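You operate a simulated robot arm through the tools that you are given. There is no shell and no other tool.

Carry out the task below with a simulated robot arm. There is one attempt and no reset: what you move stays moved.

JOB
Switch the coffee machine off and empty its tank into the jug.
Fine: switch first; stand the tank on the table, lid off beside it, pour into the jug with the blue band, tank back on the table. Set down upright: tank.
Where things are to end (x, y in the base frame): tank within 0.06 m of [1.85, -2.7].

It is judged by the outcome, as a careful person would: the job done as asked, and still so three seconds after it is handed in. It fails if anything else is knocked over, pushed out of place, dropped, spilled or broken. Lids that push on must go on centred and level and be pressed home; caps that screw on are set level and turned clockwise until they are tight.

ROBOT AND FRAMES
A 7-joint arm with a three-finger gripper on a trunk, on a base that moves. Base frame: it is fixed to the floor where the robot stands at the start and does not move with it; the origin is under the middle of the robot, x ahead of it, y to its left, z up. Readings come in m, degrees, newtons and seconds.
With the tool pointing down near the work surface it reaches from about 0.1 to 0.86 m from the robot's upright axis, wherever it stands. Its first joint turns from -166.0 to 166.0 degrees. Places, roughly: jug with a blue band [1.75, -2.75, 0.75]; jug with a green band (12x8x10 cm) [-2.4, 0.2, 1.2]; switch of the coffee machine [2.5, -2.3, 1.1]; tank [2.5, -2.25, 1]; top of the grey side table [1.8, -2.8, 0.7]. Payload 2.94 kg.
Tool frame: the origin (TCP) lies between the finger pads and is the grasp point; the fingertips stand 0.03 m ahead of it; z points along the fingers, y is the line along which they close. The gripper opens to 0.132 m; its body begins 0.107 m behind the TCP.
Orientation is told as [roll, pitch, yaw] about the base's x, y, z axes, in that order, counted from this pose: with the fingers straight down and closing along the base's y, the tool's x points along the base's -x, its y along +y and its z along -z.

CONTROLS
- The arm moves only by the tool move_arm. Its argument "plan" is text: rows parted by semicolons, each of 6 numbers parted by spaces: the shift along the tool's x, y, z in cm, then the turn, a rotation vector about the tool's x, y, z in degrees. In form: tx ty tz ax ay az; .... A call has 1 to 20 rows; each row shifts and turns the commanded pose from where the row before left it, along the tool's axes as they then stand. "grip" is the finger opening in cm, from 0 to 13.2, set as the call begins (left out, the last holds). Each row takes 0.2 s and may step no farther than 0.05 m and 8.6 degrees from the row before; otherwise, or with a gripper value out of range, the whole call is refused. Where a pose cannot be reached the arm comes as near as it can. A force on the tool above 40 N (or 10 N above the force at the start of the call, whichever is more), or a blocked arm, ends the call early, and 0.2 s more pass. Each finger travels about 0.0374 m/s and halts on what it meets, pressing with about 22 N; the grip force reading is that of the motor and also rises with nothing between the fingers. The clock runs only during rows and for 0.2 s after the last one: add rows that do not move to give the fingers time. The reply holds the time, the measured pose of the TCP, the force on the tool along the base axes, the opening and the grip force, in the units named above and with some noise, with the torque about the TCP (base axes, N m) and any sound that the robot's microphone picked up.
- Cameras (640 x 400 px; columns grow to the right, rows downward): "scene" is now at [0.0522, 0.1674, 1.7589]; the picture's right is [-0.27, -0.96, 0.00], its down [-0.60, 0.17, -0.78] and it looks along [0.75, -0.21, -0.62] (base axes); focal length 276 px, centre (320, 200). "wrist" rides on the gripper at [0.072, 0.003, -0.144] in the tool frame; the picture's right is [-0.04, 1.00, 0.00], its down [-0.88, -0.04, -0.48] and it looks along [-0.47, -0.02, 0.88] (tool axes); focal length 256 px, centre (320, 200). There is no depth. A picture from a camera that has moved, and an enlarged one, comes with that camera's place and axes in the base frame and with its lens.
- get_image(camera): a new picture of that camera. No time passes.
- lift_body(by): moves the trunk up (or, below 0, down) by that many m; the arm and the scene camera ride with it, the base frame stays. It gives what a move gives, with no picture.
- steer(legs): drives the robot by 1 to 6 legs, each [ahead, left, turn to the left] in m, m and degrees, along the robot's own axes; the way and the turn of a leg run together, so that a leg with both is an arc; at most 1.5 m and 180 degrees a leg. The arm and the cameras ride along, it lands a little off, and it stops where it bumps. It gives what a move gives.
- aim_head(pan, tilt): turns the head with the scene camera to pan (to the left, within 143 degrees either way) and tilt (down, from -29 to 69), counted from straight ahead of the robot. It gives what a move gives.
- inspect(camera, box): a new picture of the part [left, top, right, bottom] of that camera's present view, enlarged. No time passes.
- job_done(): hands the job in; it is judged then, once.

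Nothing tells you exact positions but the pictures and the camera data. Unless the task says otherwise, let go and move clear before handing in.

The tools are called after ">>>" by a JSON object that holds its "op" and its "data". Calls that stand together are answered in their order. move_arm: Moves the arm, as the interface text tells. Its arguments: {"type":"object","properties":{"plan":{"type":"string"},"grip":{"type":"number"}},"required":["plan"]} The other tools are called the same way: lift_body (by) moves the trunk up or down; steer (legs) drives the base; aim_head (pan, tilt) turns the head that bears the scene camera; get_image (camera) takes a picture; inspect (camera, box) takes an enlarged picture of a part of a camera's view; job_done () hands the job in.

At the start:

```text
time: 0.0
tcp_pos: [0.5526, -0.1993, 1.2196]
tcp_rot: [0.0, -0.1, 0.0]
ft_force: [-0.5, -1.0, 0.5]
ft_torque: [0.0, 0.0, 0.0]
gripper_width: 0.1319
finger_force: 0.0
trunk travel left (down, up): [-0.25, 0.29]
robot x, y, heading: [-0.001, -0.0026, -0.1]
head pan, tilt (commanded): [-15.5, 38.6]
```

scene: 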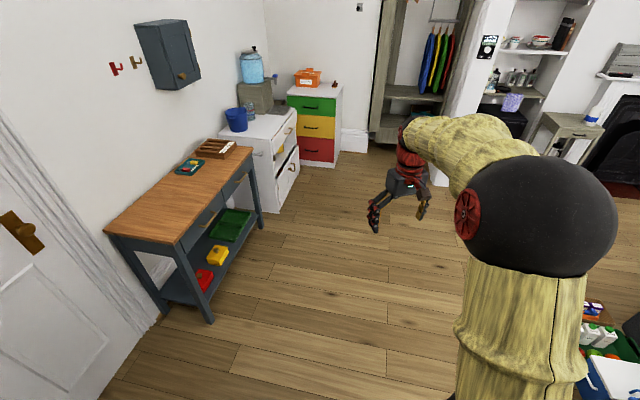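
wrist: 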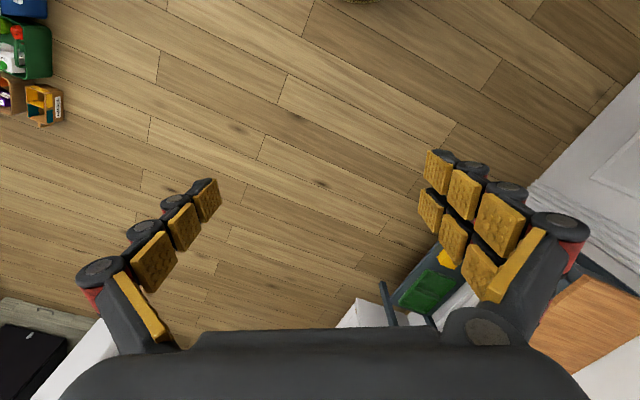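

I see a room with a workbench to the left, a wardrobe ahead and a side table at the far right. The coffee machine should be ahead-right near [2.5, -2.3], so I'll turn the head there to look.

>>> {"op": "aim_head", "data": {"pan": -45, "tilt": 20}}

```text
time: 0.9
tcp_pos: [0.5531, -0.1997, 1.2181]
tcp_rot: [0.0, 0.0, 0.0]
ft_force: [-0.7, -0.3, -0.8]
ft_torque: [0.01, 0.01, -0.05]
gripper_width: 0.1319
finger_force: 0.0
trunk travel left (down, up): [-0.25, 0.29]
robot x, y, heading: [-0.002, 0.0017, 0.2]
head pan, tilt (commanded): [-45.0, 20.0]
```

The head has turned toward the coffee machine's corner; I'll take a picture to find the machine, table and jug.

>>> {"op": "get_image", "data": {"camera": "scene"}}

>>> {"op": "inspect", "data": {"camera": "scene", "box": [220, 80, 480, 260]}}

```text
taken
camera scene: at [0.0353, 0.1246, 1.7882], right [-0.71, -0.71, 0.0], down [-0.24, 0.24, -0.94], along [0.66, -0.66, -0.34], focal length 276 px, centre (320, 200)
```

scene: 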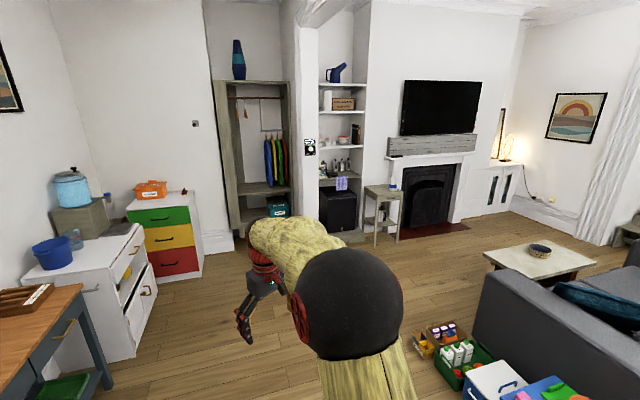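

```text
2.22 times, centred on (350, 170) of scene
camera zoom: at [0.0353, 0.1246, 1.7882], right [-0.71, -0.71, 0.0], down [-0.24, 0.24, -0.94], along [0.66, -0.66, -0.34], focal length 614 px, centre (253, 267)
```

zoom: 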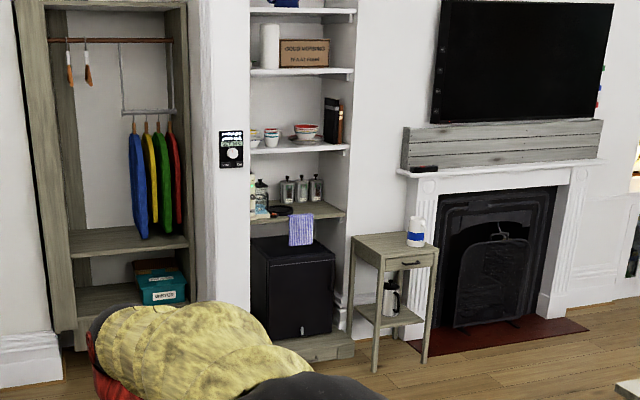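

The coffee machine seems to sit on the alcove shelf above the black mini-fridge, partly hidden by the pillar, and the side table with the jug stands right of it. The room is turned about 27° clockwise from the base frame, so I'll turn that far and drive up along clear floor.

>>> {"op": "steer", "data": {"legs": [[0, 0, -27], [1.4, 0, 0]]}}

>>> {"op": "aim_head", "data": {"pan": -25, "tilt": 20}}

>>> {"op": "get_image", "data": {"camera": "scene"}}

```text
time: 9.3
tcp_pos: [1.6389, -1.0744, 1.219]
tcp_rot: [0.0, 0.1, -27.7]
ft_force: [0.3, -0.2, 0.3]
ft_torque: [-0.02, 0.0, 0.0]
gripper_width: 0.132
finger_force: 0.1
trunk travel left (down, up): [-0.25, 0.29]
robot x, y, heading: [1.2452, -0.6418, -28.1]
head pan, tilt (commanded): [-45.0, 20.0]
```

```text
time: 10.1
tcp_pos: [1.6385, -1.0743, 1.2196]
tcp_rot: [0.1, 0.1, -27.8]
ft_force: [-0.5, -0.7, 0.0]
ft_torque: [0.0, 0.03, 0.02]
gripper_width: 0.1322
finger_force: 0.0
trunk travel left (down, up): [-0.25, 0.29]
robot x, y, heading: [1.2432, -0.6411, -27.7]
head pan, tilt (commanded): [-25.0, 20.0]
```

```text
taken
camera scene: at [1.3597, -0.5325, 1.7883], right [-0.8, -0.6, 0.0], down [-0.21, 0.27, -0.94], along [0.57, -0.75, -0.34], focal length 276 px, centre (320, 200)
```

scene: 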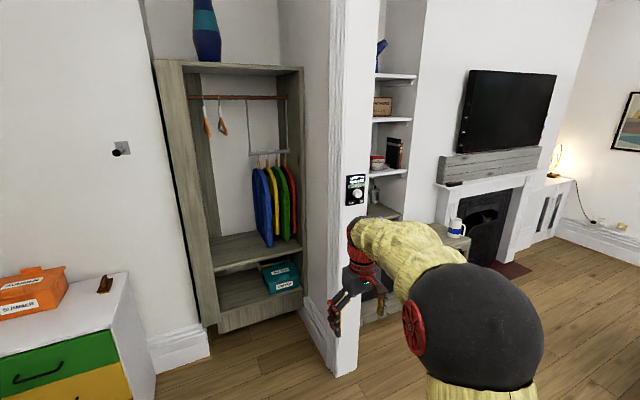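

The pillar hides the machine from here; its front corner is around n≈2.63 m along my heading. Before sidestepping to the right I'll check the floor on that side.

>>> {"op": "aim_head", "data": {"pan": -75, "tilt": 35}}

>>> {"op": "get_image", "data": {"camera": "scene"}}

```text
time: 11.3
tcp_pos: [1.6382, -1.0737, 1.2189]
tcp_rot: [-0.1, 0.0, -27.7]
ft_force: [-0.3, 0.0, 0.0]
ft_torque: [-0.01, 0.0, -0.03]
gripper_width: 0.1321
finger_force: 0.1
trunk travel left (down, up): [-0.25, 0.29]
robot x, y, heading: [1.2413, -0.6393, -27.4]
head pan, tilt (commanded): [-75.0, 35.0]
```

```text
taken
camera scene: at [1.284, -0.5443, 1.7645], right [-0.98, 0.22, 0.0], down [0.13, 0.56, -0.82], along [-0.18, -0.8, -0.57], focal length 276 px, centre (320, 200)
```

scene: 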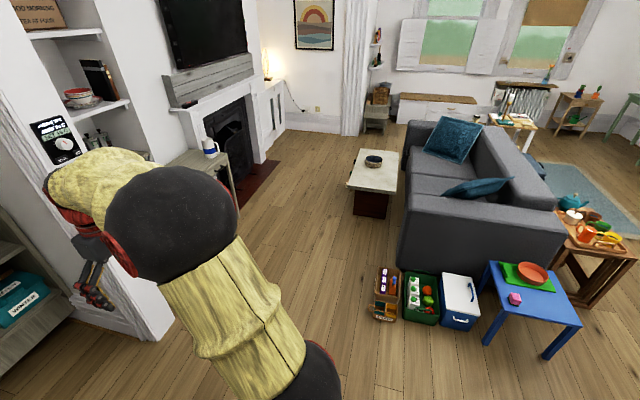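

The floor to the right is clear; the toy boxes stay behind n≈1.35. I'll go ahead half a metre, then sidestep right about 1.05 m to face the alcove.

>>> {"op": "steer", "data": {"legs": [[0.45, 0, 0], [0, -1.05, 0]]}}

>>> {"op": "aim_head", "data": {"pan": 0, "tilt": 30}}

>>> {"op": "get_image", "data": {"camera": "scene"}}

```text
time: 18.9
tcp_pos: [1.5691, -2.2028, 1.2198]
tcp_rot: [-0.1, 0.1, -26.8]
ft_force: [0.4, 0.1, 0.6]
ft_torque: [0.02, 0.03, 0.03]
gripper_width: 0.1322
finger_force: 0.0
trunk travel left (down, up): [-0.25, 0.29]
robot x, y, heading: [1.1669, -1.7772, -27.0]
head pan, tilt (commanded): [-75.0, 35.0]
```

```text
time: 20.4
tcp_pos: [1.5693, -2.2009, 1.2176]
tcp_rot: [-0.1, 0.0, -26.8]
ft_force: [0.0, 0.4, 0.2]
ft_torque: [0.01, 0.02, 0.0]
gripper_width: 0.1321
finger_force: 0.0
trunk travel left (down, up): [-0.25, 0.29]
robot x, y, heading: [1.1694, -1.772, -26.8]
head pan, tilt (commanded): [0.0, 30.0]
```

```text
taken
camera scene: at [1.3052, -1.6319, 1.7722], right [-0.45, -0.89, 0.0], down [-0.45, 0.23, -0.87], along [0.77, -0.39, -0.5], focal length 276 px, centre (320, 200)
```

scene: 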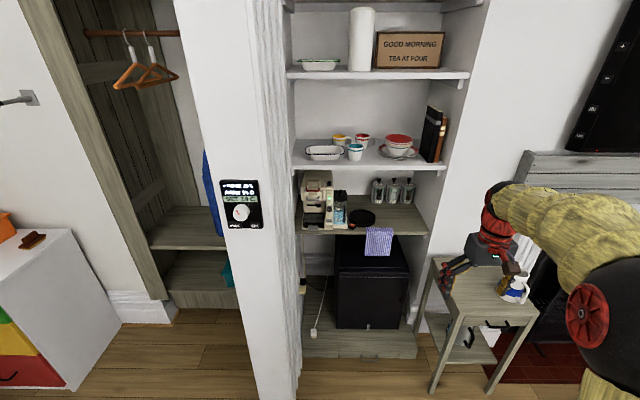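

Now the alcove is open to view: the coffee machine stands at the left of the counter with bottles behind, a trivet and towel to its right, and the side table with the blue-banded jug on the right. Zooming in on both.

>>> {"op": "inspect", "data": {"camera": "scene", "box": [285, 155, 435, 255]}}

>>> {"op": "inspect", "data": {"camera": "scene", "box": [400, 220, 560, 380]}}

>>> {"op": "get_image", "data": {"camera": "wrist"}}

```text
4.00 times, centred on (360, 205) of scene
camera zoom: at [1.3052, -1.6319, 1.7722], right [-0.45, -0.89, 0.0], down [-0.45, 0.23, -0.87], along [0.77, -0.39, -0.5], focal length 1105 px, centre (160, 180)
```

zoom: 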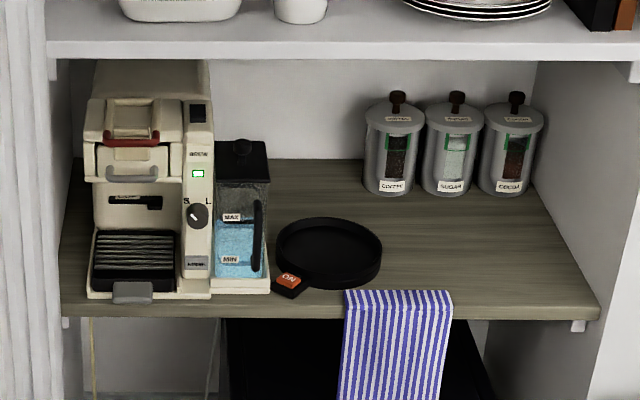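

```text
2.50 times, centred on (480, 300) of scene
camera zoom: at [1.3052, -1.6319, 1.7722], right [-0.45, -0.89, 0.0], down [-0.45, 0.23, -0.87], along [0.77, -0.39, -0.5], focal length 690 px, centre (-80, -50)
```

zoom: 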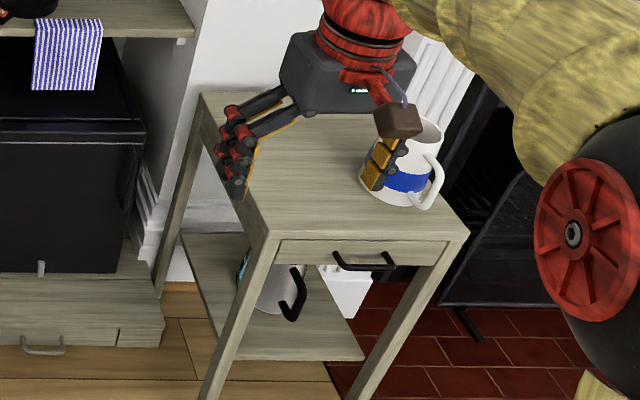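

```text
taken
camera wrist: at [1.5062, -2.1663, 1.3626], right [0.49, 0.87, 0.0], down [0.77, -0.43, 0.48], along [0.41, -0.23, -0.88], focal length 256 px, centre (320, 200)
```

wrist: 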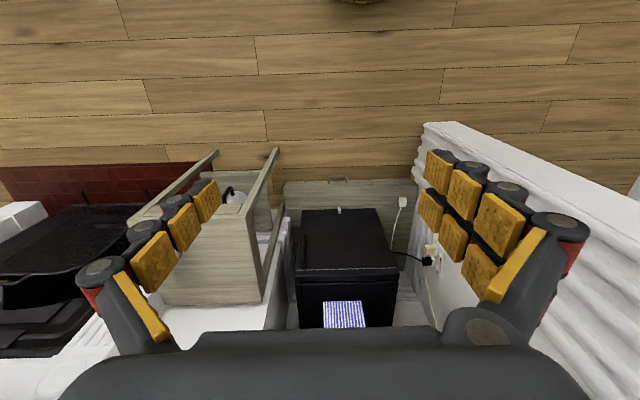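

I can see the machine with a control column (green light, knob, a dark part at the top), a tank with a black lid on its right, and an object labelled "ON" at the tray's front. I'll zoom in further.

>>> {"op": "inspect", "data": {"camera": "scene", "box": [322, 175, 362, 200]}}

>>> {"op": "inspect", "data": {"camera": "scene", "box": [322, 200, 362, 232]}}

>>> {"op": "inspect", "data": {"camera": "scene", "box": [295, 165, 350, 235]}}

```text
16.00 times, centred on (342, 188) of scene
camera zoom: at [1.3052, -1.6319, 1.7722], right [-0.45, -0.89, 0.0], down [-0.45, 0.23, -0.87], along [0.77, -0.39, -0.5], focal length 4419 px, centre (-32, 400)
```

zoom: 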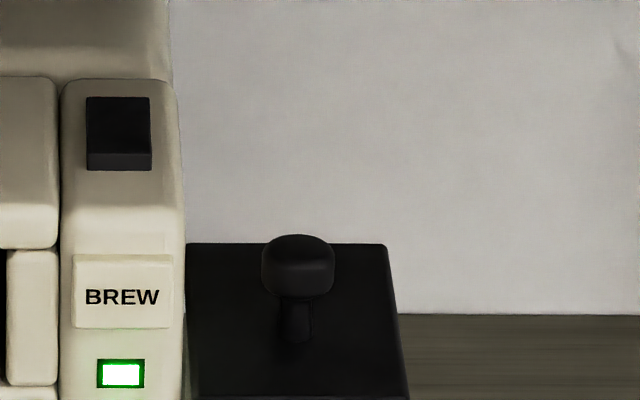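

```text
12.50 times, centred on (342, 216) of scene
camera zoom: at [1.3052, -1.6319, 1.7722], right [-0.45, -0.89, 0.0], down [-0.45, 0.23, -0.87], along [0.77, -0.39, -0.5], focal length 3452 px, centre (45, 0)
```

zoom: 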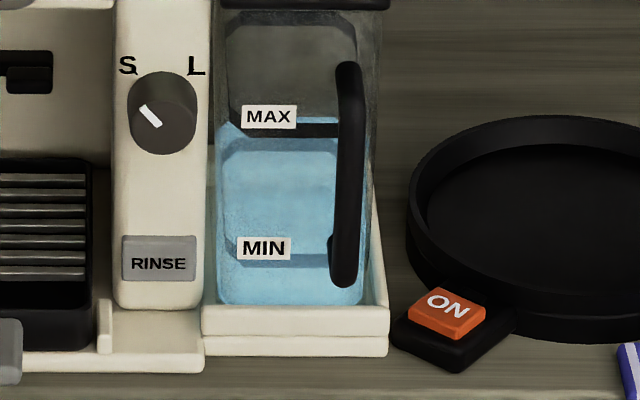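

```text
5.71 times, centred on (322, 200) of scene
camera zoom: at [1.3052, -1.6319, 1.7722], right [-0.45, -0.89, 0.0], down [-0.45, 0.23, -0.87], along [0.77, -0.39, -0.5], focal length 1578 px, centre (306, 200)
```

zoom: 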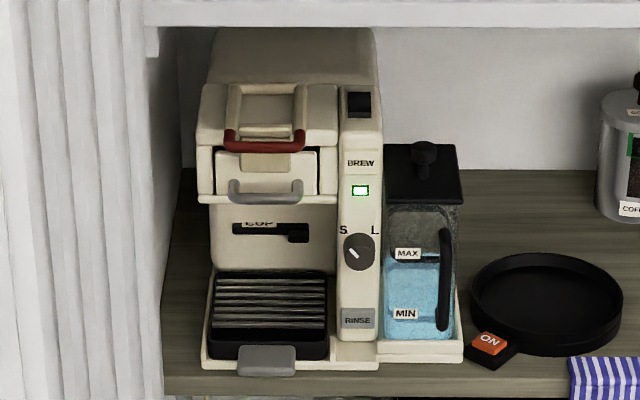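

The switch is the black rocker at the top of the control column; the warming plate with its own "ON" button is a separate thing to leave alone. The tank has a front handle bar and a lid with a knob. I'll first turn the tool in free space so that the fingers point forward (horizontal), and see how the arm takes it.

>>> {"op": "move_arm", "data": {"plan": "5 0 0 0 -8 0; 5 0 0 0 -8 0; 0 0 0 0 -8 0; 0 0 0 0 -8 0; 0 0 0 0 -8 0; 0 0 0 0 -8 0; 0 0 0 0 -8 0; 0 0 0 0 -8 0; 0 0 0 0 -8 0; 0 0 0 0 -8 0; 0 0 0 0 -8 0; 0 0 0 0 -2 0; 0 0 0 0 0 0; 0 0 0 0 0 0"}}

>>> {"op": "get_image", "data": {"camera": "scene"}}

>>> {"op": "get_image", "data": {"camera": "wrist"}}

```text
time: 23.6
tcp_pos: [1.5085, -2.1322, 1.2071]
tcp_rot: [55.2, -89.4, -77.7]
ft_force: [0.1, 0.8, 0.5]
ft_torque: [-0.01, 0.0, 0.0]
gripper_width: 0.1321
finger_force: 0.1
trunk travel left (down, up): [-0.25, 0.29]
robot x, y, heading: [1.1681, -1.7724, -26.8]
head pan, tilt (commanded): [0.0, 30.0]
stopped in row 14: the arm was blocked; the commanded pose is now the measured one
```

```text
taken
camera scene: at [1.3051, -1.6316, 1.7722], right [-0.45, -0.89, 0.0], down [-0.45, 0.23, -0.87], along [0.77, -0.39, -0.5], focal length 276 px, centre (320, 200)
```

scene: 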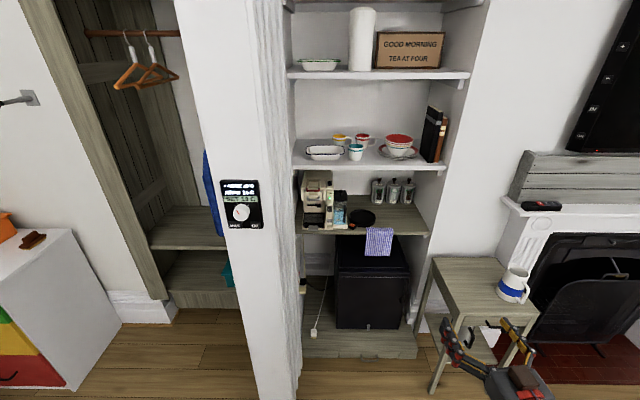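

```text
taken
camera wrist: at [1.3761, -2.0747, 1.1359], right [0.38, 0.92, 0.05], down [-0.45, 0.14, 0.88], along [0.81, -0.36, 0.47], focal length 256 px, centre (320, 200)
```

wrist: 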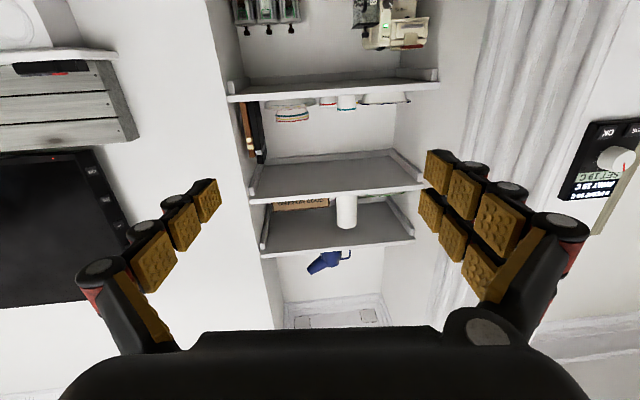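

The tool now points forward but hit a limit right at the end, with the camera hanging below the gripper. I'll push forward a bit for room and try rolling the tool so the camera ends up above.

>>> {"op": "move_arm", "data": {"plan": "0 0 4 0 0 0; 0 0 4 0 0 0; 0 0 4 0 0 0; 0 0 0 0 0 8; 0 0 0 0 0 8; 0 0 0 0 0 8; 0 0 0 0 0 8; 0 0 0 0 0 8; 0 0 0 0 0 8; 0 0 0 0 0 8; 0 0 0 0 0 8; 0 0 0 0 0 8; 0 0 0 0 0 8; 0 0 0 0 0 8; 0 0 0 0 0 0"}}

>>> {"op": "get_image", "data": {"camera": "wrist"}}

```text
time: 26.8
tcp_pos: [1.618, -2.1827, 1.2058]
tcp_rot: [89.6, -1.4, -112.6]
ft_force: [-0.1, 0.1, 0.6]
ft_torque: [-0.01, -0.02, 0.01]
gripper_width: 0.1323
finger_force: 0.0
trunk travel left (down, up): [-0.25, 0.29]
robot x, y, heading: [1.1662, -1.7744, -26.9]
head pan, tilt (commanded): [0.0, 30.0]
```

```text
taken
camera wrist: at [1.5126, -2.0586, 1.2087], right [0.0, -0.02, 1.0], down [-0.78, -0.63, -0.01], along [0.63, -0.78, -0.01], focal length 256 px, centre (320, 200)
```

wrist: 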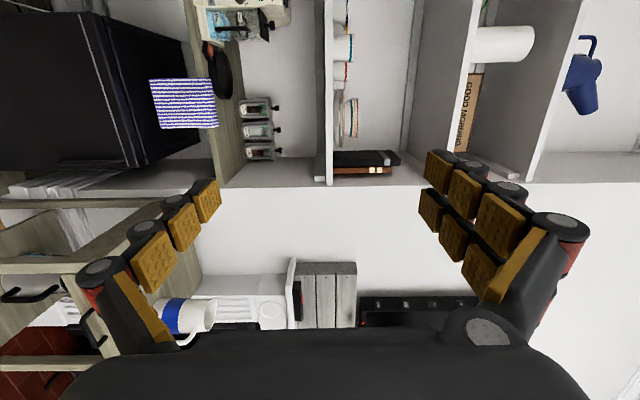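

That roll worked without trouble (camera now on the left side). I'll go on another 90° to bring the camera on top.

>>> {"op": "move_arm", "data": {"plan": "0 0 0 0 0 8; 0 0 0 0 0 8; 0 0 0 0 0 8; 0 0 0 0 0 8; 0 0 0 0 0 8; 0 0 0 0 0 8; 0 0 0 0 0 8; 0 0 0 0 0 8; 0 0 0 0 0 8; 0 0 0 0 0 8; 0 0 0 0 0 8; 0 0 0 0 0 4; 0 0 0 0 0 0"}}

>>> {"op": "get_image", "data": {"camera": "wrist"}}

>>> {"op": "get_image", "data": {"camera": "scene"}}

```text
time: 29.6
tcp_pos: [1.6182, -2.1804, 1.207]
tcp_rot: [-57.5, 89.3, 99.6]
ft_force: [-0.3, 0.0, -0.4]
ft_torque: [-0.02, 0.0, -0.03]
gripper_width: 0.1319
finger_force: 0.0
trunk travel left (down, up): [-0.25, 0.29]
robot x, y, heading: [1.1672, -1.7756, -27.0]
head pan, tilt (commanded): [0.0, 30.0]
```

```text
taken
camera wrist: at [1.4835, -2.1288, 1.2794], right [-0.38, -0.92, -0.05], down [-0.43, 0.23, -0.88], along [0.82, -0.31, -0.48], focal length 256 px, centre (320, 200)
```

wrist: 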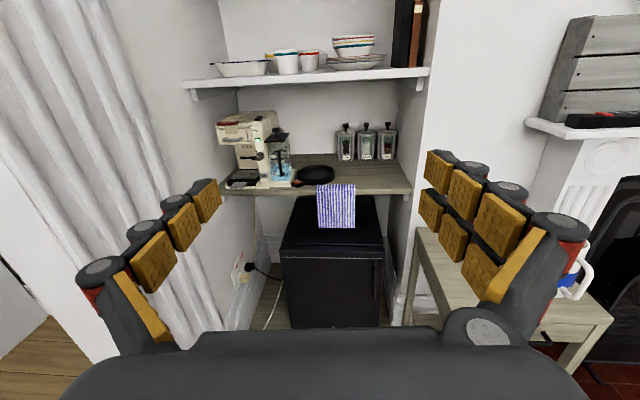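

```text
taken
camera scene: at [1.3051, -1.6317, 1.7722], right [-0.45, -0.89, 0.0], down [-0.45, 0.23, -0.87], along [0.77, -0.39, -0.5], focal length 276 px, centre (320, 200)
```

scene: 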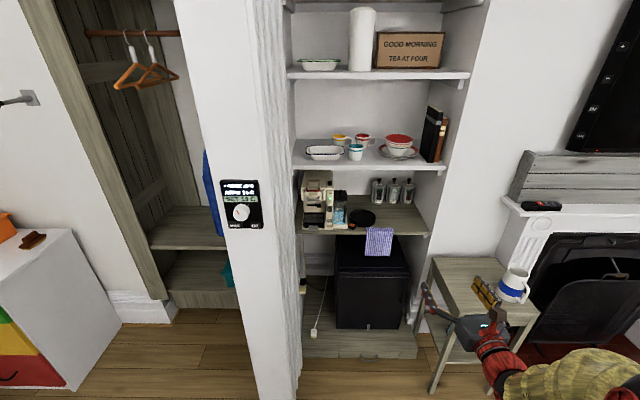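

Now the tool points forward with the camera on top, giving a good view of the alcove. I'll use this second viewpoint to triangulate the machine's parts.

>>> {"op": "inspect", "data": {"camera": "wrist", "box": [210, 100, 300, 196]}}

>>> {"op": "inspect", "data": {"camera": "scene", "box": [480, 250, 540, 310]}}

```text
4.17 times, centred on (255, 148) of wrist
camera zoom: at [1.4835, -2.1288, 1.2794], right [-0.38, -0.92, -0.05], down [-0.43, 0.23, -0.88], along [0.82, -0.31, -0.48], focal length 1067 px, centre (591, 417)
```

zoom: 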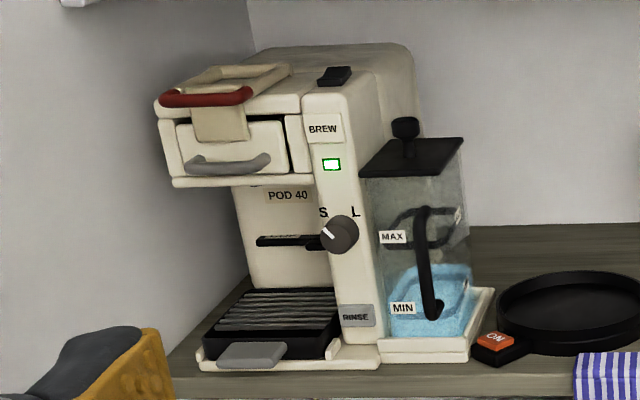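

```text
6.67 times, centred on (510, 280) of scene
camera zoom: at [1.3051, -1.6317, 1.7722], right [-0.45, -0.89, 0.0], down [-0.45, 0.23, -0.87], along [0.77, -0.39, -0.5], focal length 1841 px, centre (-947, -333)
```

zoom: 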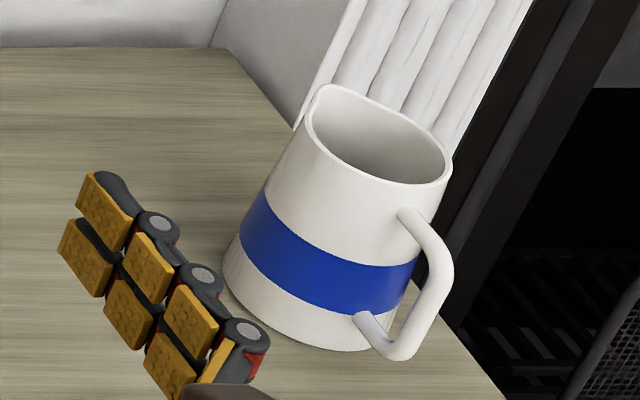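

From the two views I place the switch (a rocker on top of the control column) at about [2.47, -2.28, 1.106], with the shelf underside about 12 cm above it. I'll look down to gauge my own footprint before driving closer.

>>> {"op": "aim_head", "data": {"pan": 0, "tilt": 69}}

>>> {"op": "get_image", "data": {"camera": "scene"}}

```text
time: 30.7
tcp_pos: [1.6181, -2.1797, 1.2066]
tcp_rot: [-53.4, 89.4, 103.8]
ft_force: [1.0, 0.6, 0.2]
ft_torque: [0.0, -0.03, 0.0]
gripper_width: 0.1321
finger_force: 0.0
trunk travel left (down, up): [-0.25, 0.29]
robot x, y, heading: [1.167, -1.7752, -26.9]
head pan, tilt (commanded): [0.0, 68.8]
```

```text
taken
camera scene: at [1.2744, -1.6162, 1.7208], right [-0.45, -0.89, 0.0], down [-0.83, 0.42, -0.36], along [0.32, -0.16, -0.93], focal length 276 px, centre (320, 200)
```

scene: 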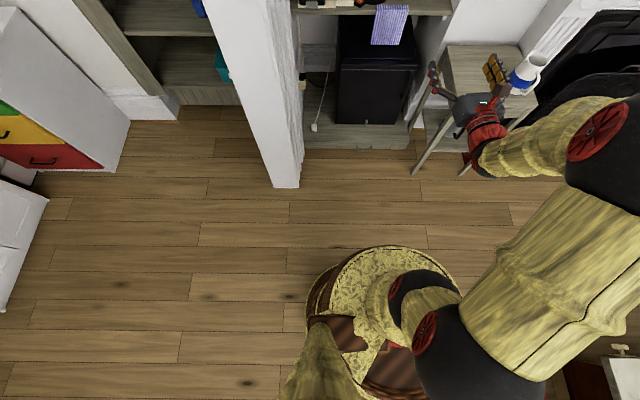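

My footprint is about 0.3 m in radius, so there's room between the pillar corner and the side table leg. I'll drive ahead 0.45 m and slightly right, then look at the machine closely.

>>> {"op": "steer", "data": {"legs": [[0.45, -0.04, 0]]}}

>>> {"op": "aim_head", "data": {"pan": 10, "tilt": 35}}

>>> {"op": "get_image", "data": {"camera": "scene"}}

>>> {"op": "get_image", "data": {"camera": "wrist"}}

```text
time: 33.4
tcp_pos: [2.0027, -2.4268, 1.2059]
tcp_rot: [-52.5, 89.3, 104.4]
ft_force: [0.0, -1.0, 0.1]
ft_torque: [0.01, 0.03, 0.0]
gripper_width: 0.1321
finger_force: 0.1
trunk travel left (down, up): [-0.25, 0.29]
robot x, y, heading: [1.5564, -2.016, -27.3]
head pan, tilt (commanded): [0.0, 68.8]
```

```text
time: 34.4
tcp_pos: [2.0032, -2.4271, 1.2071]
tcp_rot: [-53.1, 89.4, 103.8]
ft_force: [-0.5, -0.3, -0.2]
ft_torque: [0.01, 0.0, 0.01]
gripper_width: 0.1319
finger_force: 0.1
trunk travel left (down, up): [-0.25, 0.29]
robot x, y, heading: [1.5549, -2.0158, -27.2]
head pan, tilt (commanded): [10.0, 35.0]
```

```text
taken
camera scene: at [1.6983, -1.8604, 1.7643], right [-0.3, -0.95, 0.0], down [-0.55, 0.17, -0.82], along [0.78, -0.24, -0.57], focal length 276 px, centre (320, 200)
```

scene: 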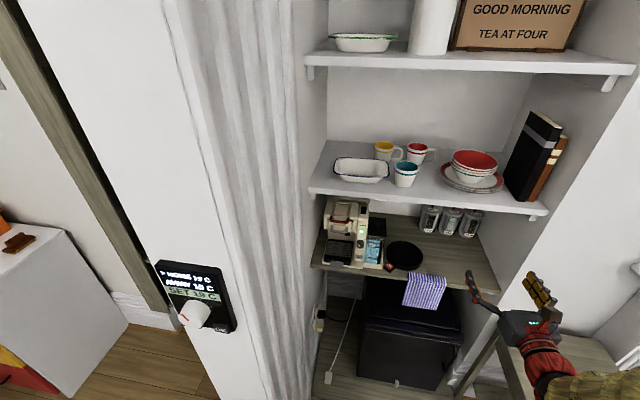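

```text
taken
camera wrist: at [1.8695, -2.374, 1.2793], right [-0.39, -0.92, -0.05], down [-0.43, 0.23, -0.88], along [0.82, -0.32, -0.48], focal length 256 px, centre (320, 200)
```

wrist: 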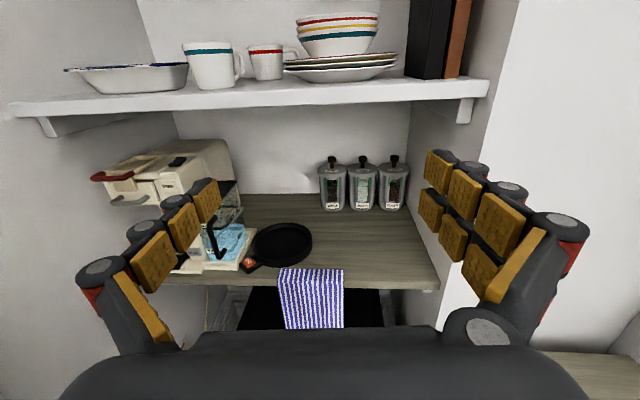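

I'm closer now. Zooming in on the switch and tank from both cameras.

>>> {"op": "inspect", "data": {"camera": "wrist", "box": [90, 130, 250, 230]}}

>>> {"op": "inspect", "data": {"camera": "scene", "box": [315, 190, 395, 275]}}

```text
4.00 times, centred on (170, 180) of wrist
camera zoom: at [1.8695, -2.374, 1.2793], right [-0.39, -0.92, -0.05], down [-0.43, 0.23, -0.88], along [0.82, -0.32, -0.48], focal length 1024 px, centre (920, 280)
```

zoom: 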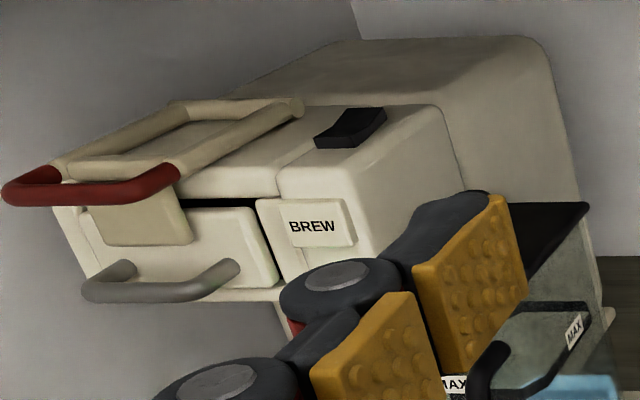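

```text
4.71 times, centred on (355, 232) of scene
camera zoom: at [1.6983, -1.8604, 1.7643], right [-0.3, -0.95, 0.0], down [-0.55, 0.17, -0.82], along [0.78, -0.24, -0.57], focal length 1300 px, centre (155, 47)
```

zoom: 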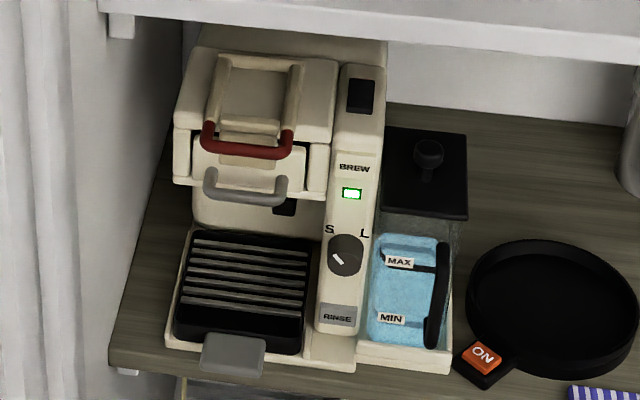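

The rocker's rear end looks raised, but I want a closer look. I'll close the fingers and slide the hand left in front of the machine, squaring its heading.

>>> {"op": "move_arm", "data": {"plan": "0 -4 0 -4.2 0 0; 0 -4 0 0 0 0; 0 -4 0 0 0 0; 0 -4 0 0 0 0; 0 -4 0 0 0 0; 0 -4 0 0 0 0; 0 0 0 0 0 0; 0 0 0 0 0 0; 0 0 0 0 0 0; 0 0 0 0 0 0", "grip": 0}}

>>> {"op": "get_image", "data": {"camera": "wrist"}}

>>> {"op": "get_image", "data": {"camera": "scene"}}

```text
time: 36.6
tcp_pos: [2.0383, -2.3002, 1.2323]
tcp_rot: [-34.7, 89.0, 119.3]
ft_force: [0.0, 0.2, 0.4]
ft_torque: [0.03, 0.01, -0.01]
gripper_width: 0.0003
finger_force: 22.1
out of reach, approached as far as the arm can: row 3, 4, 5, 6
trunk travel left (down, up): [-0.25, 0.29]
robot x, y, heading: [1.5509, -2.0175, -27.3]
head pan, tilt (commanded): [10.0, 35.0]
```

```text
taken
camera wrist: at [1.9084, -2.2425, 1.3067], right [-0.44, -0.9, -0.05], down [-0.42, 0.25, -0.87], along [0.8, -0.36, -0.49], focal length 256 px, centre (320, 200)
```

wrist: 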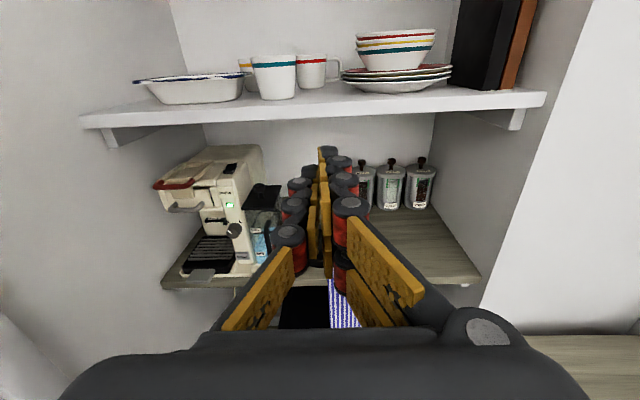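

```text
taken
camera scene: at [1.6981, -1.8602, 1.7644], right [-0.3, -0.95, 0.0], down [-0.55, 0.17, -0.82], along [0.78, -0.24, -0.57], focal length 276 px, centre (320, 200)
```

scene: 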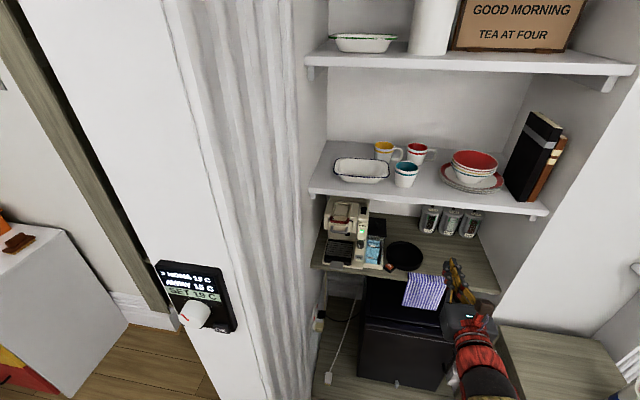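

The arm ran into a limit moving sideways at this short extension (hand rose to z=1.23). I'll lower it and extend it forward a bit, which should free it, and see where it goes.

>>> {"op": "move_arm", "data": {"plan": "-3 0 3 0 0 0; -2 0 3 0 0 0; 0 0 3 0 0 0; 0 0 0 0 0 0"}}

```text
time: 37.6
tcp_pos: [2.0984, -2.3701, 1.1905]
tcp_rot: [-43.1, 89.3, 110.1]
ft_force: [0.3, 0.5, 0.5]
ft_torque: [0.03, 0.0, -0.04]
gripper_width: 0.0
finger_force: 22.2
out of reach, approached as far as the arm can: row 1, 2, 3
trunk travel left (down, up): [-0.25, 0.29]
robot x, y, heading: [1.5553, -2.0141, -27.3]
head pan, tilt (commanded): [10.0, 35.0]
```

The arm doesn't like the camera-up roll near its own axis, so the camera-down roll (which also leaves roll room for pouring) will probably be better. First a tight zoom of the rocker from the present views.

>>> {"op": "inspect", "data": {"camera": "scene", "box": [350, 198, 370, 218]}}

>>> {"op": "inspect", "data": {"camera": "wrist", "box": [120, 110, 240, 210]}}

>>> {"op": "inspect", "data": {"camera": "scene", "box": [360, 220, 410, 275]}}

```text
16.00 times, centred on (360, 208) of scene
camera zoom: at [1.6987, -1.8605, 1.7644], right [-0.3, -0.95, 0.0], down [-0.55, 0.17, -0.82], along [0.78, -0.24, -0.57], focal length 4419 px, centre (-320, 72)
```

zoom: 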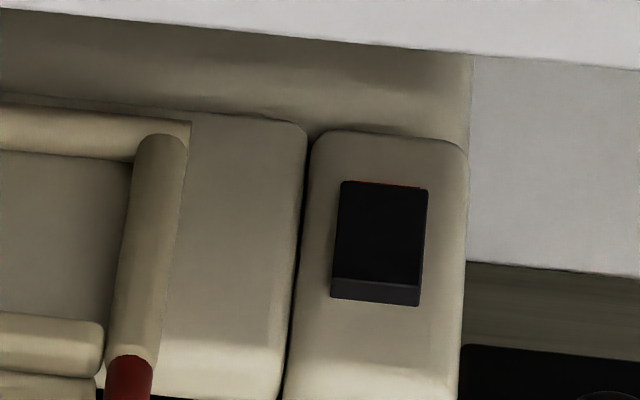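

```text
4.00 times, centred on (180, 160) of wrist
camera zoom: at [1.9686, -2.3096, 1.2628], right [-0.45, -0.89, -0.05], down [-0.41, 0.26, -0.87], along [0.79, -0.37, -0.48], focal length 1024 px, centre (880, 360)
```

zoom: 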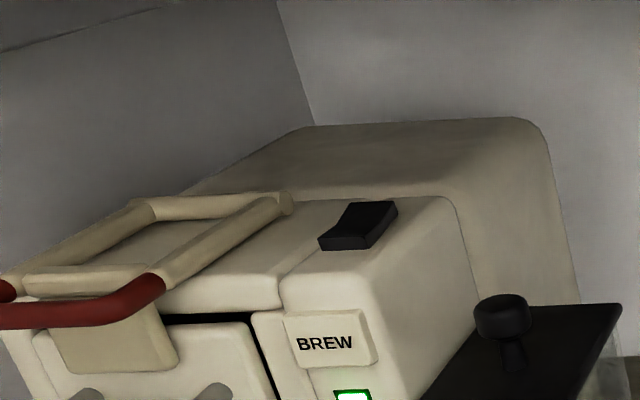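

```text
7.27 times, centred on (385, 248) of scene
camera zoom: at [1.6987, -1.8605, 1.7644], right [-0.3, -0.95, 0.0], down [-0.55, 0.17, -0.82], along [0.78, -0.24, -0.57], focal length 2009 px, centre (-153, -146)
```

zoom: 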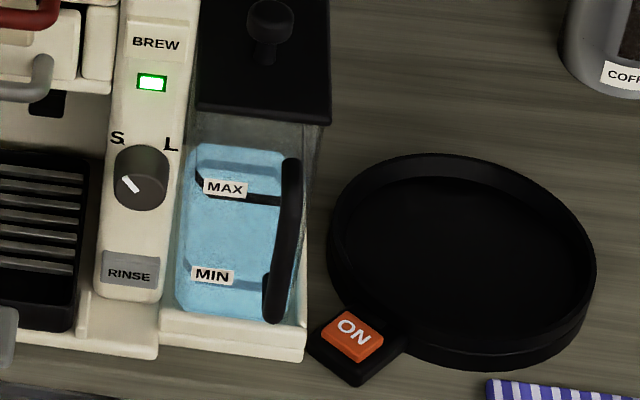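

The rocker's rear half is raised (a thin red strip shows at its back edge), so it is ON and must be pressed at the rear: about F=3.26 m along the alcove axis, z≈1.105. I'll roll the hand back to the camera-down side, where the wrist has more room.

>>> {"op": "move_arm", "data": {"plan": "0 0 0 0 0 -8.5; 0 0 0 0 0 -8.5; 0 0 0 0 0 -8.5; 0 0 0 0 0 -8.5; 0 0 0 0 0 -8.5; 0 0 0 0 0 -8.5; 0 0 0 0 0 -8.5; 0 0 0 0 0 -8.5; 0 0 0 0 0 -8.5; 0 0 0 0 0 -8.5; 0 0 0 0 0 -8.5; 0 0 0 0 0 -8.5; 0 0 0 0 0 -8.5; 0 0 0 0 0 -8.5; 0 0 0 0 0 -8.5; 0 0 0 0 0 -8.5; 0 0 0 0 0 -8.5; 0 0 0 0 0 -8.5; 0 0 0 0 0 -8.5; 0 0 0 0 0 -8.5"}}

>>> {"op": "get_image", "data": {"camera": "wrist"}}

>>> {"op": "get_image", "data": {"camera": "scene"}}

```text
time: 41.8
tcp_pos: [2.0971, -2.372, 1.1896]
tcp_rot: [87.2, -79.5, -114.1]
ft_force: [0.1, -0.7, -0.3]
ft_torque: [0.02, 0.03, -0.02]
gripper_width: 0.0
finger_force: 22.1
trunk travel left (down, up): [-0.25, 0.29]
robot x, y, heading: [1.555, -2.0165, -27.1]
head pan, tilt (commanded): [10.0, 35.0]
```

```text
taken
camera wrist: at [1.9755, -2.2917, 1.12], right [0.44, 0.87, 0.22], down [-0.51, 0.04, 0.86], along [0.74, -0.49, 0.46], focal length 256 px, centre (320, 200)
```

wrist: 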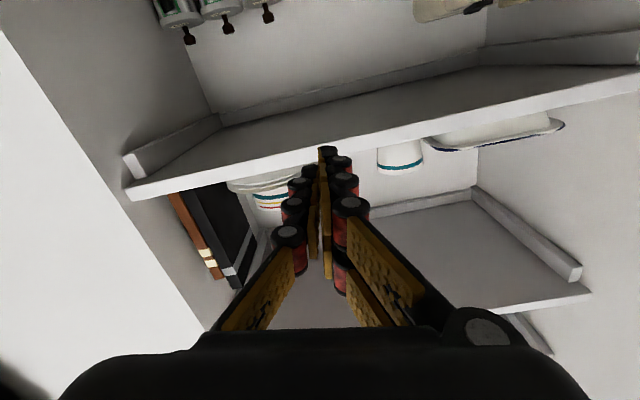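

```text
taken
camera scene: at [1.6983, -1.8603, 1.7644], right [-0.3, -0.95, 0.0], down [-0.55, 0.17, -0.82], along [0.78, -0.24, -0.57], focal length 276 px, centre (320, 200)
```

scene: 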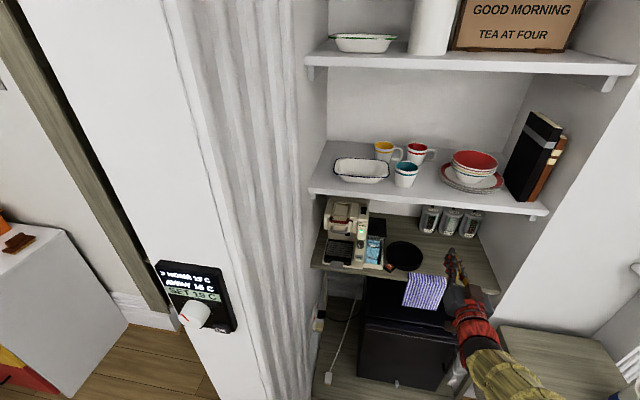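

The roll back worked. Now I'll level the roll, pitch the fingers 15° down, and slide left toward the machine's control column.

>>> {"op": "move_arm", "data": {"plan": "0 0 0 0 0 -5.2; 0 0 0 0 0 -5.2; 0 4 0 0 0 0; 0 4 0 0 0 0; 0 4 0 0 0 0; 0 4 0 0 0 0; 0 4 0 0 0 0; 0 4 0 0 0 0; 0 0 0 0 7.5 0; 0 0 0 0 7.5 0; 0 0 0 0 0 0"}}

>>> {"op": "get_image", "data": {"camera": "wrist"}}

>>> {"op": "get_image", "data": {"camera": "scene"}}

```text
time: 44.2
tcp_pos: [2.0966, -2.3597, 1.1884]
tcp_rot: [0.2, -74.5, -27.4]
ft_force: [0.4, -0.1, 0.6]
ft_torque: [0.02, -0.06, 0.01]
gripper_width: 0.0001
finger_force: 22.3
out of reach, approached as far as the arm can: row 3, 4, 5, 6, 7, 8
trunk travel left (down, up): [-0.25, 0.29]
robot x, y, heading: [1.555, -2.0156, -27.4]
head pan, tilt (commanded): [10.0, 35.0]
```

```text
taken
camera wrist: at [1.9573, -2.284, 1.1564], right [0.47, 0.88, 0.04], down [-0.22, 0.07, 0.97], along [0.86, -0.47, 0.22], focal length 256 px, centre (320, 200)
```

wrist: 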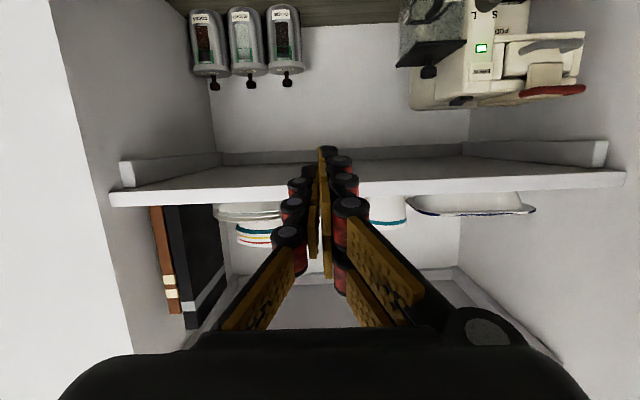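

```text
taken
camera scene: at [1.6985, -1.8605, 1.7644], right [-0.3, -0.95, 0.0], down [-0.55, 0.17, -0.82], along [0.78, -0.24, -0.57], focal length 276 px, centre (320, 200)
```

scene: 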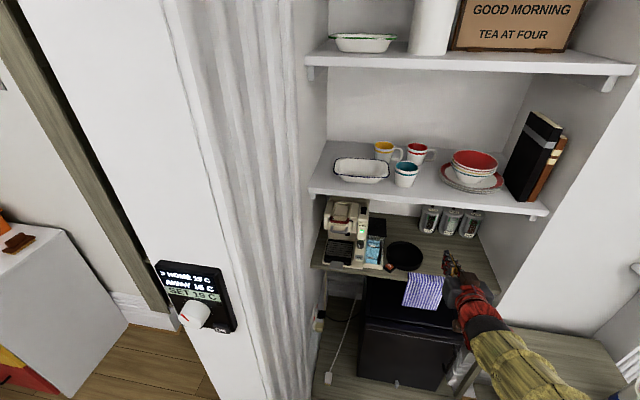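

Sideways reach is blocked here with the tool level: the wrist sits too close to the column and too low relative to the shoulder. Lowering the trunk should put the shoulder lower relative to the target and free the wrist.

>>> {"op": "lift_body", "data": {"by": -0.2}}

>>> {"op": "move_arm", "data": {"plan": "-4 0 1 0 0 0; -4 0 1 0 0 0; -4 0 1 0 0 0; -4 0 1 0 0 0; 0 3 0 0 0 0; 0 3 0 0 0 0; 0 3 0 0 0 0; 0 3 0 0 0 0; 0 0 0 0 0 0"}}

>>> {"op": "get_image", "data": {"camera": "scene"}}

```text
time: 46.4
tcp_pos: [2.0969, -2.3594, 0.9892]
tcp_rot: [0.3, -74.6, -27.7]
ft_force: [0.2, 0.7, -0.4]
ft_torque: [0.0, -0.02, -0.03]
gripper_width: 0.0
finger_force: 22.1
trunk travel left (down, up): [-0.05, 0.49]
robot x, y, heading: [1.5519, -2.0181, -27.2]
head pan, tilt (commanded): [10.0, 35.0]
```

```text
time: 48.4
tcp_pos: [2.223, -2.289, 1.1317]
tcp_rot: [0.2, -74.7, -27.6]
ft_force: [-0.7, 0.3, 0.2]
ft_torque: [0.02, 0.0, -0.01]
gripper_width: 0.0003
finger_force: 21.8
trunk travel left (down, up): [-0.05, 0.49]
robot x, y, heading: [1.5572, -2.0164, -27.3]
head pan, tilt (commanded): [10.0, 35.0]
```

```text
taken
camera scene: at [1.6985, -1.8601, 1.5644], right [-0.3, -0.95, 0.0], down [-0.55, 0.17, -0.82], along [0.78, -0.24, -0.57], focal length 276 px, centre (320, 200)
```

scene: 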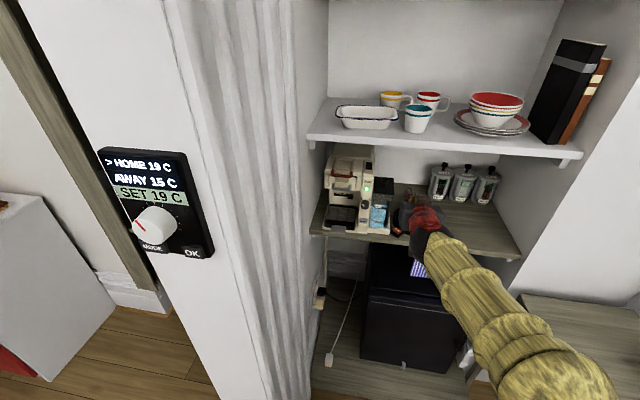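

That freed the arm: it now reaches left smoothly. I'll flatten the pitch to 10° down, line up in front of the rocker (R≈0.92) at z≈1.155, and check.

>>> {"op": "move_arm", "data": {"plan": "0 0 0 0 -5.3 0; -2.3 0 -0.4 0 0 0; 0 4 0 0 0 0; 0 4 0 0 0 0; 0 3.2 0 0 0 0; 0 0 0 0 0 0"}}

>>> {"op": "get_image", "data": {"camera": "scene"}}

>>> {"op": "get_image", "data": {"camera": "wrist"}}

```text
time: 49.8
tcp_pos: [2.2743, -2.1892, 1.1556]
tcp_rot: [0.4, -79.9, -27.7]
ft_force: [0.4, 0.1, -0.1]
ft_torque: [-0.01, 0.0, -0.02]
gripper_width: 0.0004
finger_force: 22.3
trunk travel left (down, up): [-0.05, 0.49]
robot x, y, heading: [1.5524, -2.0207, -27.1]
head pan, tilt (commanded): [10.0, 35.0]
```

```text
taken
camera scene: at [1.6986, -1.86, 1.5643], right [-0.3, -0.95, 0.0], down [-0.55, 0.17, -0.82], along [0.78, -0.24, -0.57], focal length 276 px, centre (320, 200)
```

scene: 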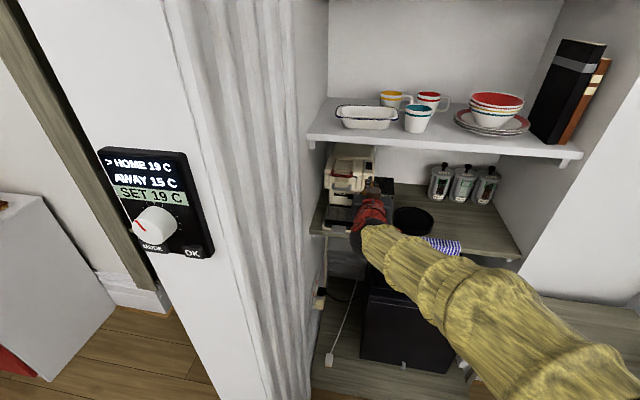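

```text
taken
camera wrist: at [2.139, -2.1155, 1.1095], right [0.46, 0.88, 0.04], down [-0.3, 0.11, 0.95], along [0.83, -0.45, 0.31], focal length 256 px, centre (320, 200)
```

wrist: 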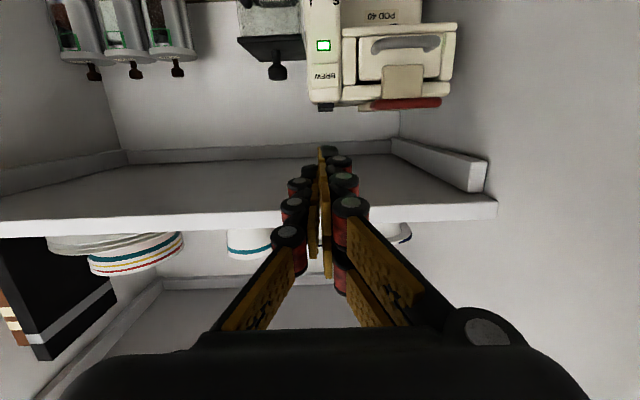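

Aligned in front of the column. Zooming in on the rocker edge-on from the wrist camera, which is at nearly the same height.

>>> {"op": "inspect", "data": {"camera": "wrist", "box": [290, 60, 370, 125]}}

>>> {"op": "inspect", "data": {"camera": "scene", "box": [315, 135, 415, 245]}}

```text
6.15 times, centred on (330, 92) of wrist
camera zoom: at [2.139, -2.1155, 1.1095], right [0.46, 0.88, 0.04], down [-0.3, 0.11, 0.95], along [0.83, -0.45, 0.31], focal length 1575 px, centre (258, 862)
```

zoom: 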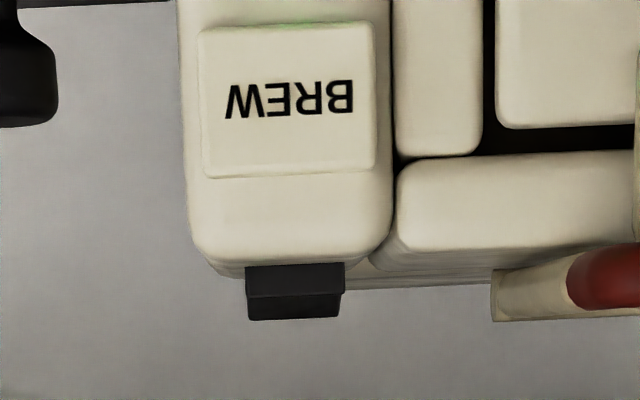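

```text
3.64 times, centred on (365, 190) of scene
camera zoom: at [1.6986, -1.86, 1.5643], right [-0.3, -0.95, 0.0], down [-0.55, 0.17, -0.82], along [0.78, -0.24, -0.57], focal length 1004 px, centre (156, 236)
```

zoom: 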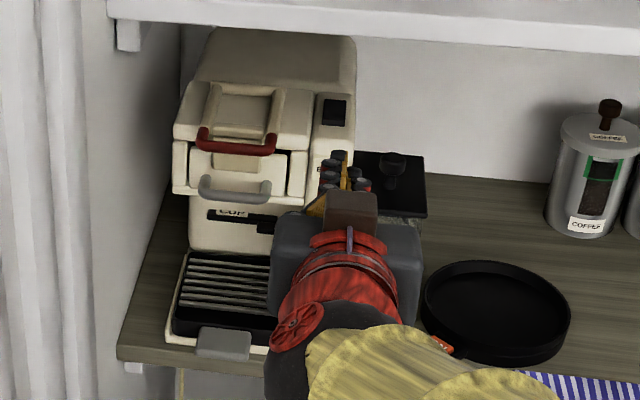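

The edge-on view confirms the rear of the rocker is raised. I'll advance in steps at constant height toward a hover above it.

>>> {"op": "move_arm", "data": {"plan": "-0.7 0.2 4 0 0 0; -0.7 0.2 4 0 0 0; -0.7 0 4 0 0 0; -0.7 0 4 0 0 0; 0 0 0 0 0 0"}}

>>> {"op": "inspect", "data": {"camera": "scene", "box": [315, 135, 415, 245]}}

>>> {"op": "get_image", "data": {"camera": "wrist"}}

```text
time: 51.0
tcp_pos: [2.4229, -2.2618, 1.1538]
tcp_rot: [0.3, -79.8, -27.6]
ft_force: [0.1, -0.3, -0.8]
ft_torque: [-0.03, -0.09, 0.02]
gripper_width: 0.0
finger_force: 21.9
trunk travel left (down, up): [-0.05, 0.49]
robot x, y, heading: [1.5525, -2.0169, -27.2]
head pan, tilt (commanded): [10.0, 35.0]
```

```text
3.64 times, centred on (365, 190) of scene
camera zoom: at [1.6991, -1.8605, 1.5644], right [-0.3, -0.95, 0.0], down [-0.55, 0.17, -0.82], along [0.78, -0.24, -0.57], focal length 1004 px, centre (156, 236)
```

zoom: 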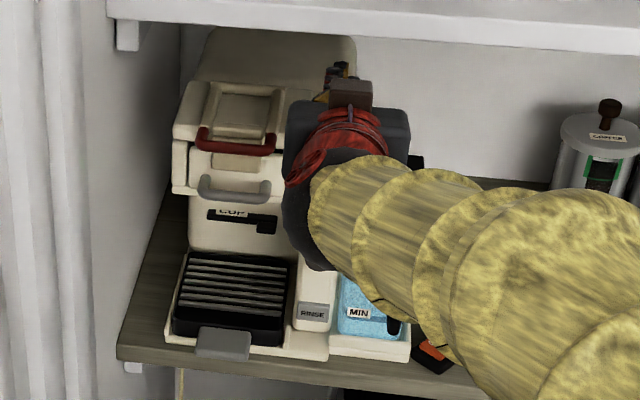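

```text
taken
camera wrist: at [2.2867, -2.189, 1.1076], right [0.46, 0.88, 0.04], down [-0.3, 0.11, 0.95], along [0.83, -0.45, 0.31], focal length 256 px, centre (320, 200)
```

wrist: 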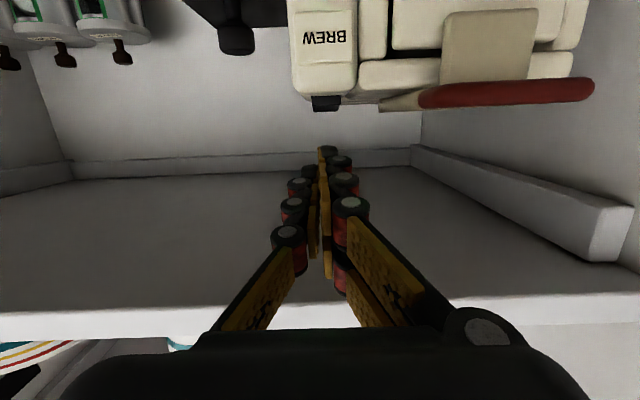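

The fingertip is laterally on the rocker and about 2 cm above it. I'll go forward the last 4.8 cm to stand over the rear half, then check before pressing.

>>> {"op": "move_arm", "data": {"plan": "-0.42 0 2.36 0 0 0; -0.42 0 2.36 0 0 0; 0 0 0 0 0 0"}}

>>> {"op": "inspect", "data": {"camera": "wrist", "box": [250, 50, 410, 170]}}

>>> {"op": "inspect", "data": {"camera": "scene", "box": [330, 135, 400, 195]}}

```text
time: 51.8
tcp_pos: [2.4656, -2.2846, 1.1532]
tcp_rot: [0.4, -79.9, -27.8]
ft_force: [0.3, -0.4, -0.3]
ft_torque: [-0.04, -0.01, 0.01]
gripper_width: 0.0002
finger_force: 21.7
trunk travel left (down, up): [-0.05, 0.49]
robot x, y, heading: [1.5564, -2.0182, -27.3]
head pan, tilt (commanded): [10.0, 35.0]
```

```text
3.33 times, centred on (330, 110) of wrist
camera zoom: at [2.3293, -2.2105, 1.1074], right [0.46, 0.88, 0.04], down [-0.3, 0.11, 0.95], along [0.83, -0.45, 0.31], focal length 853 px, centre (287, 500)
```

zoom: 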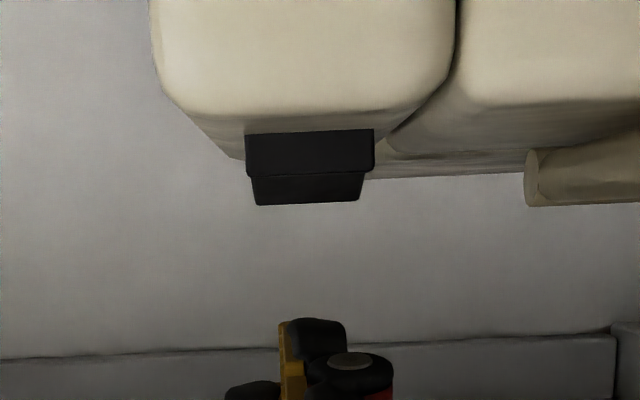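

```text
6.67 times, centred on (365, 165) of scene
camera zoom: at [1.6988, -1.8604, 1.5644], right [-0.3, -0.95, 0.0], down [-0.55, 0.17, -0.82], along [0.78, -0.24, -0.57], focal length 1841 px, centre (20, 433)
```

zoom: 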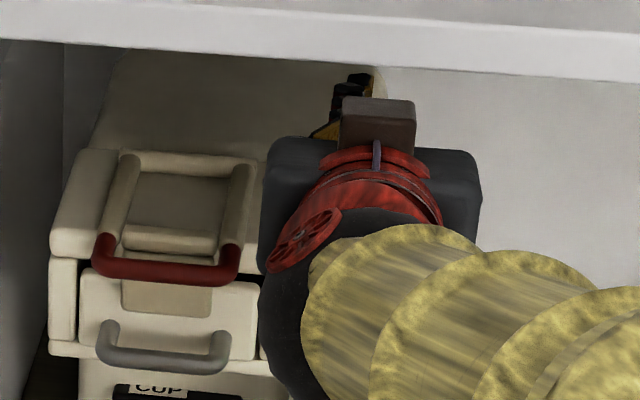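

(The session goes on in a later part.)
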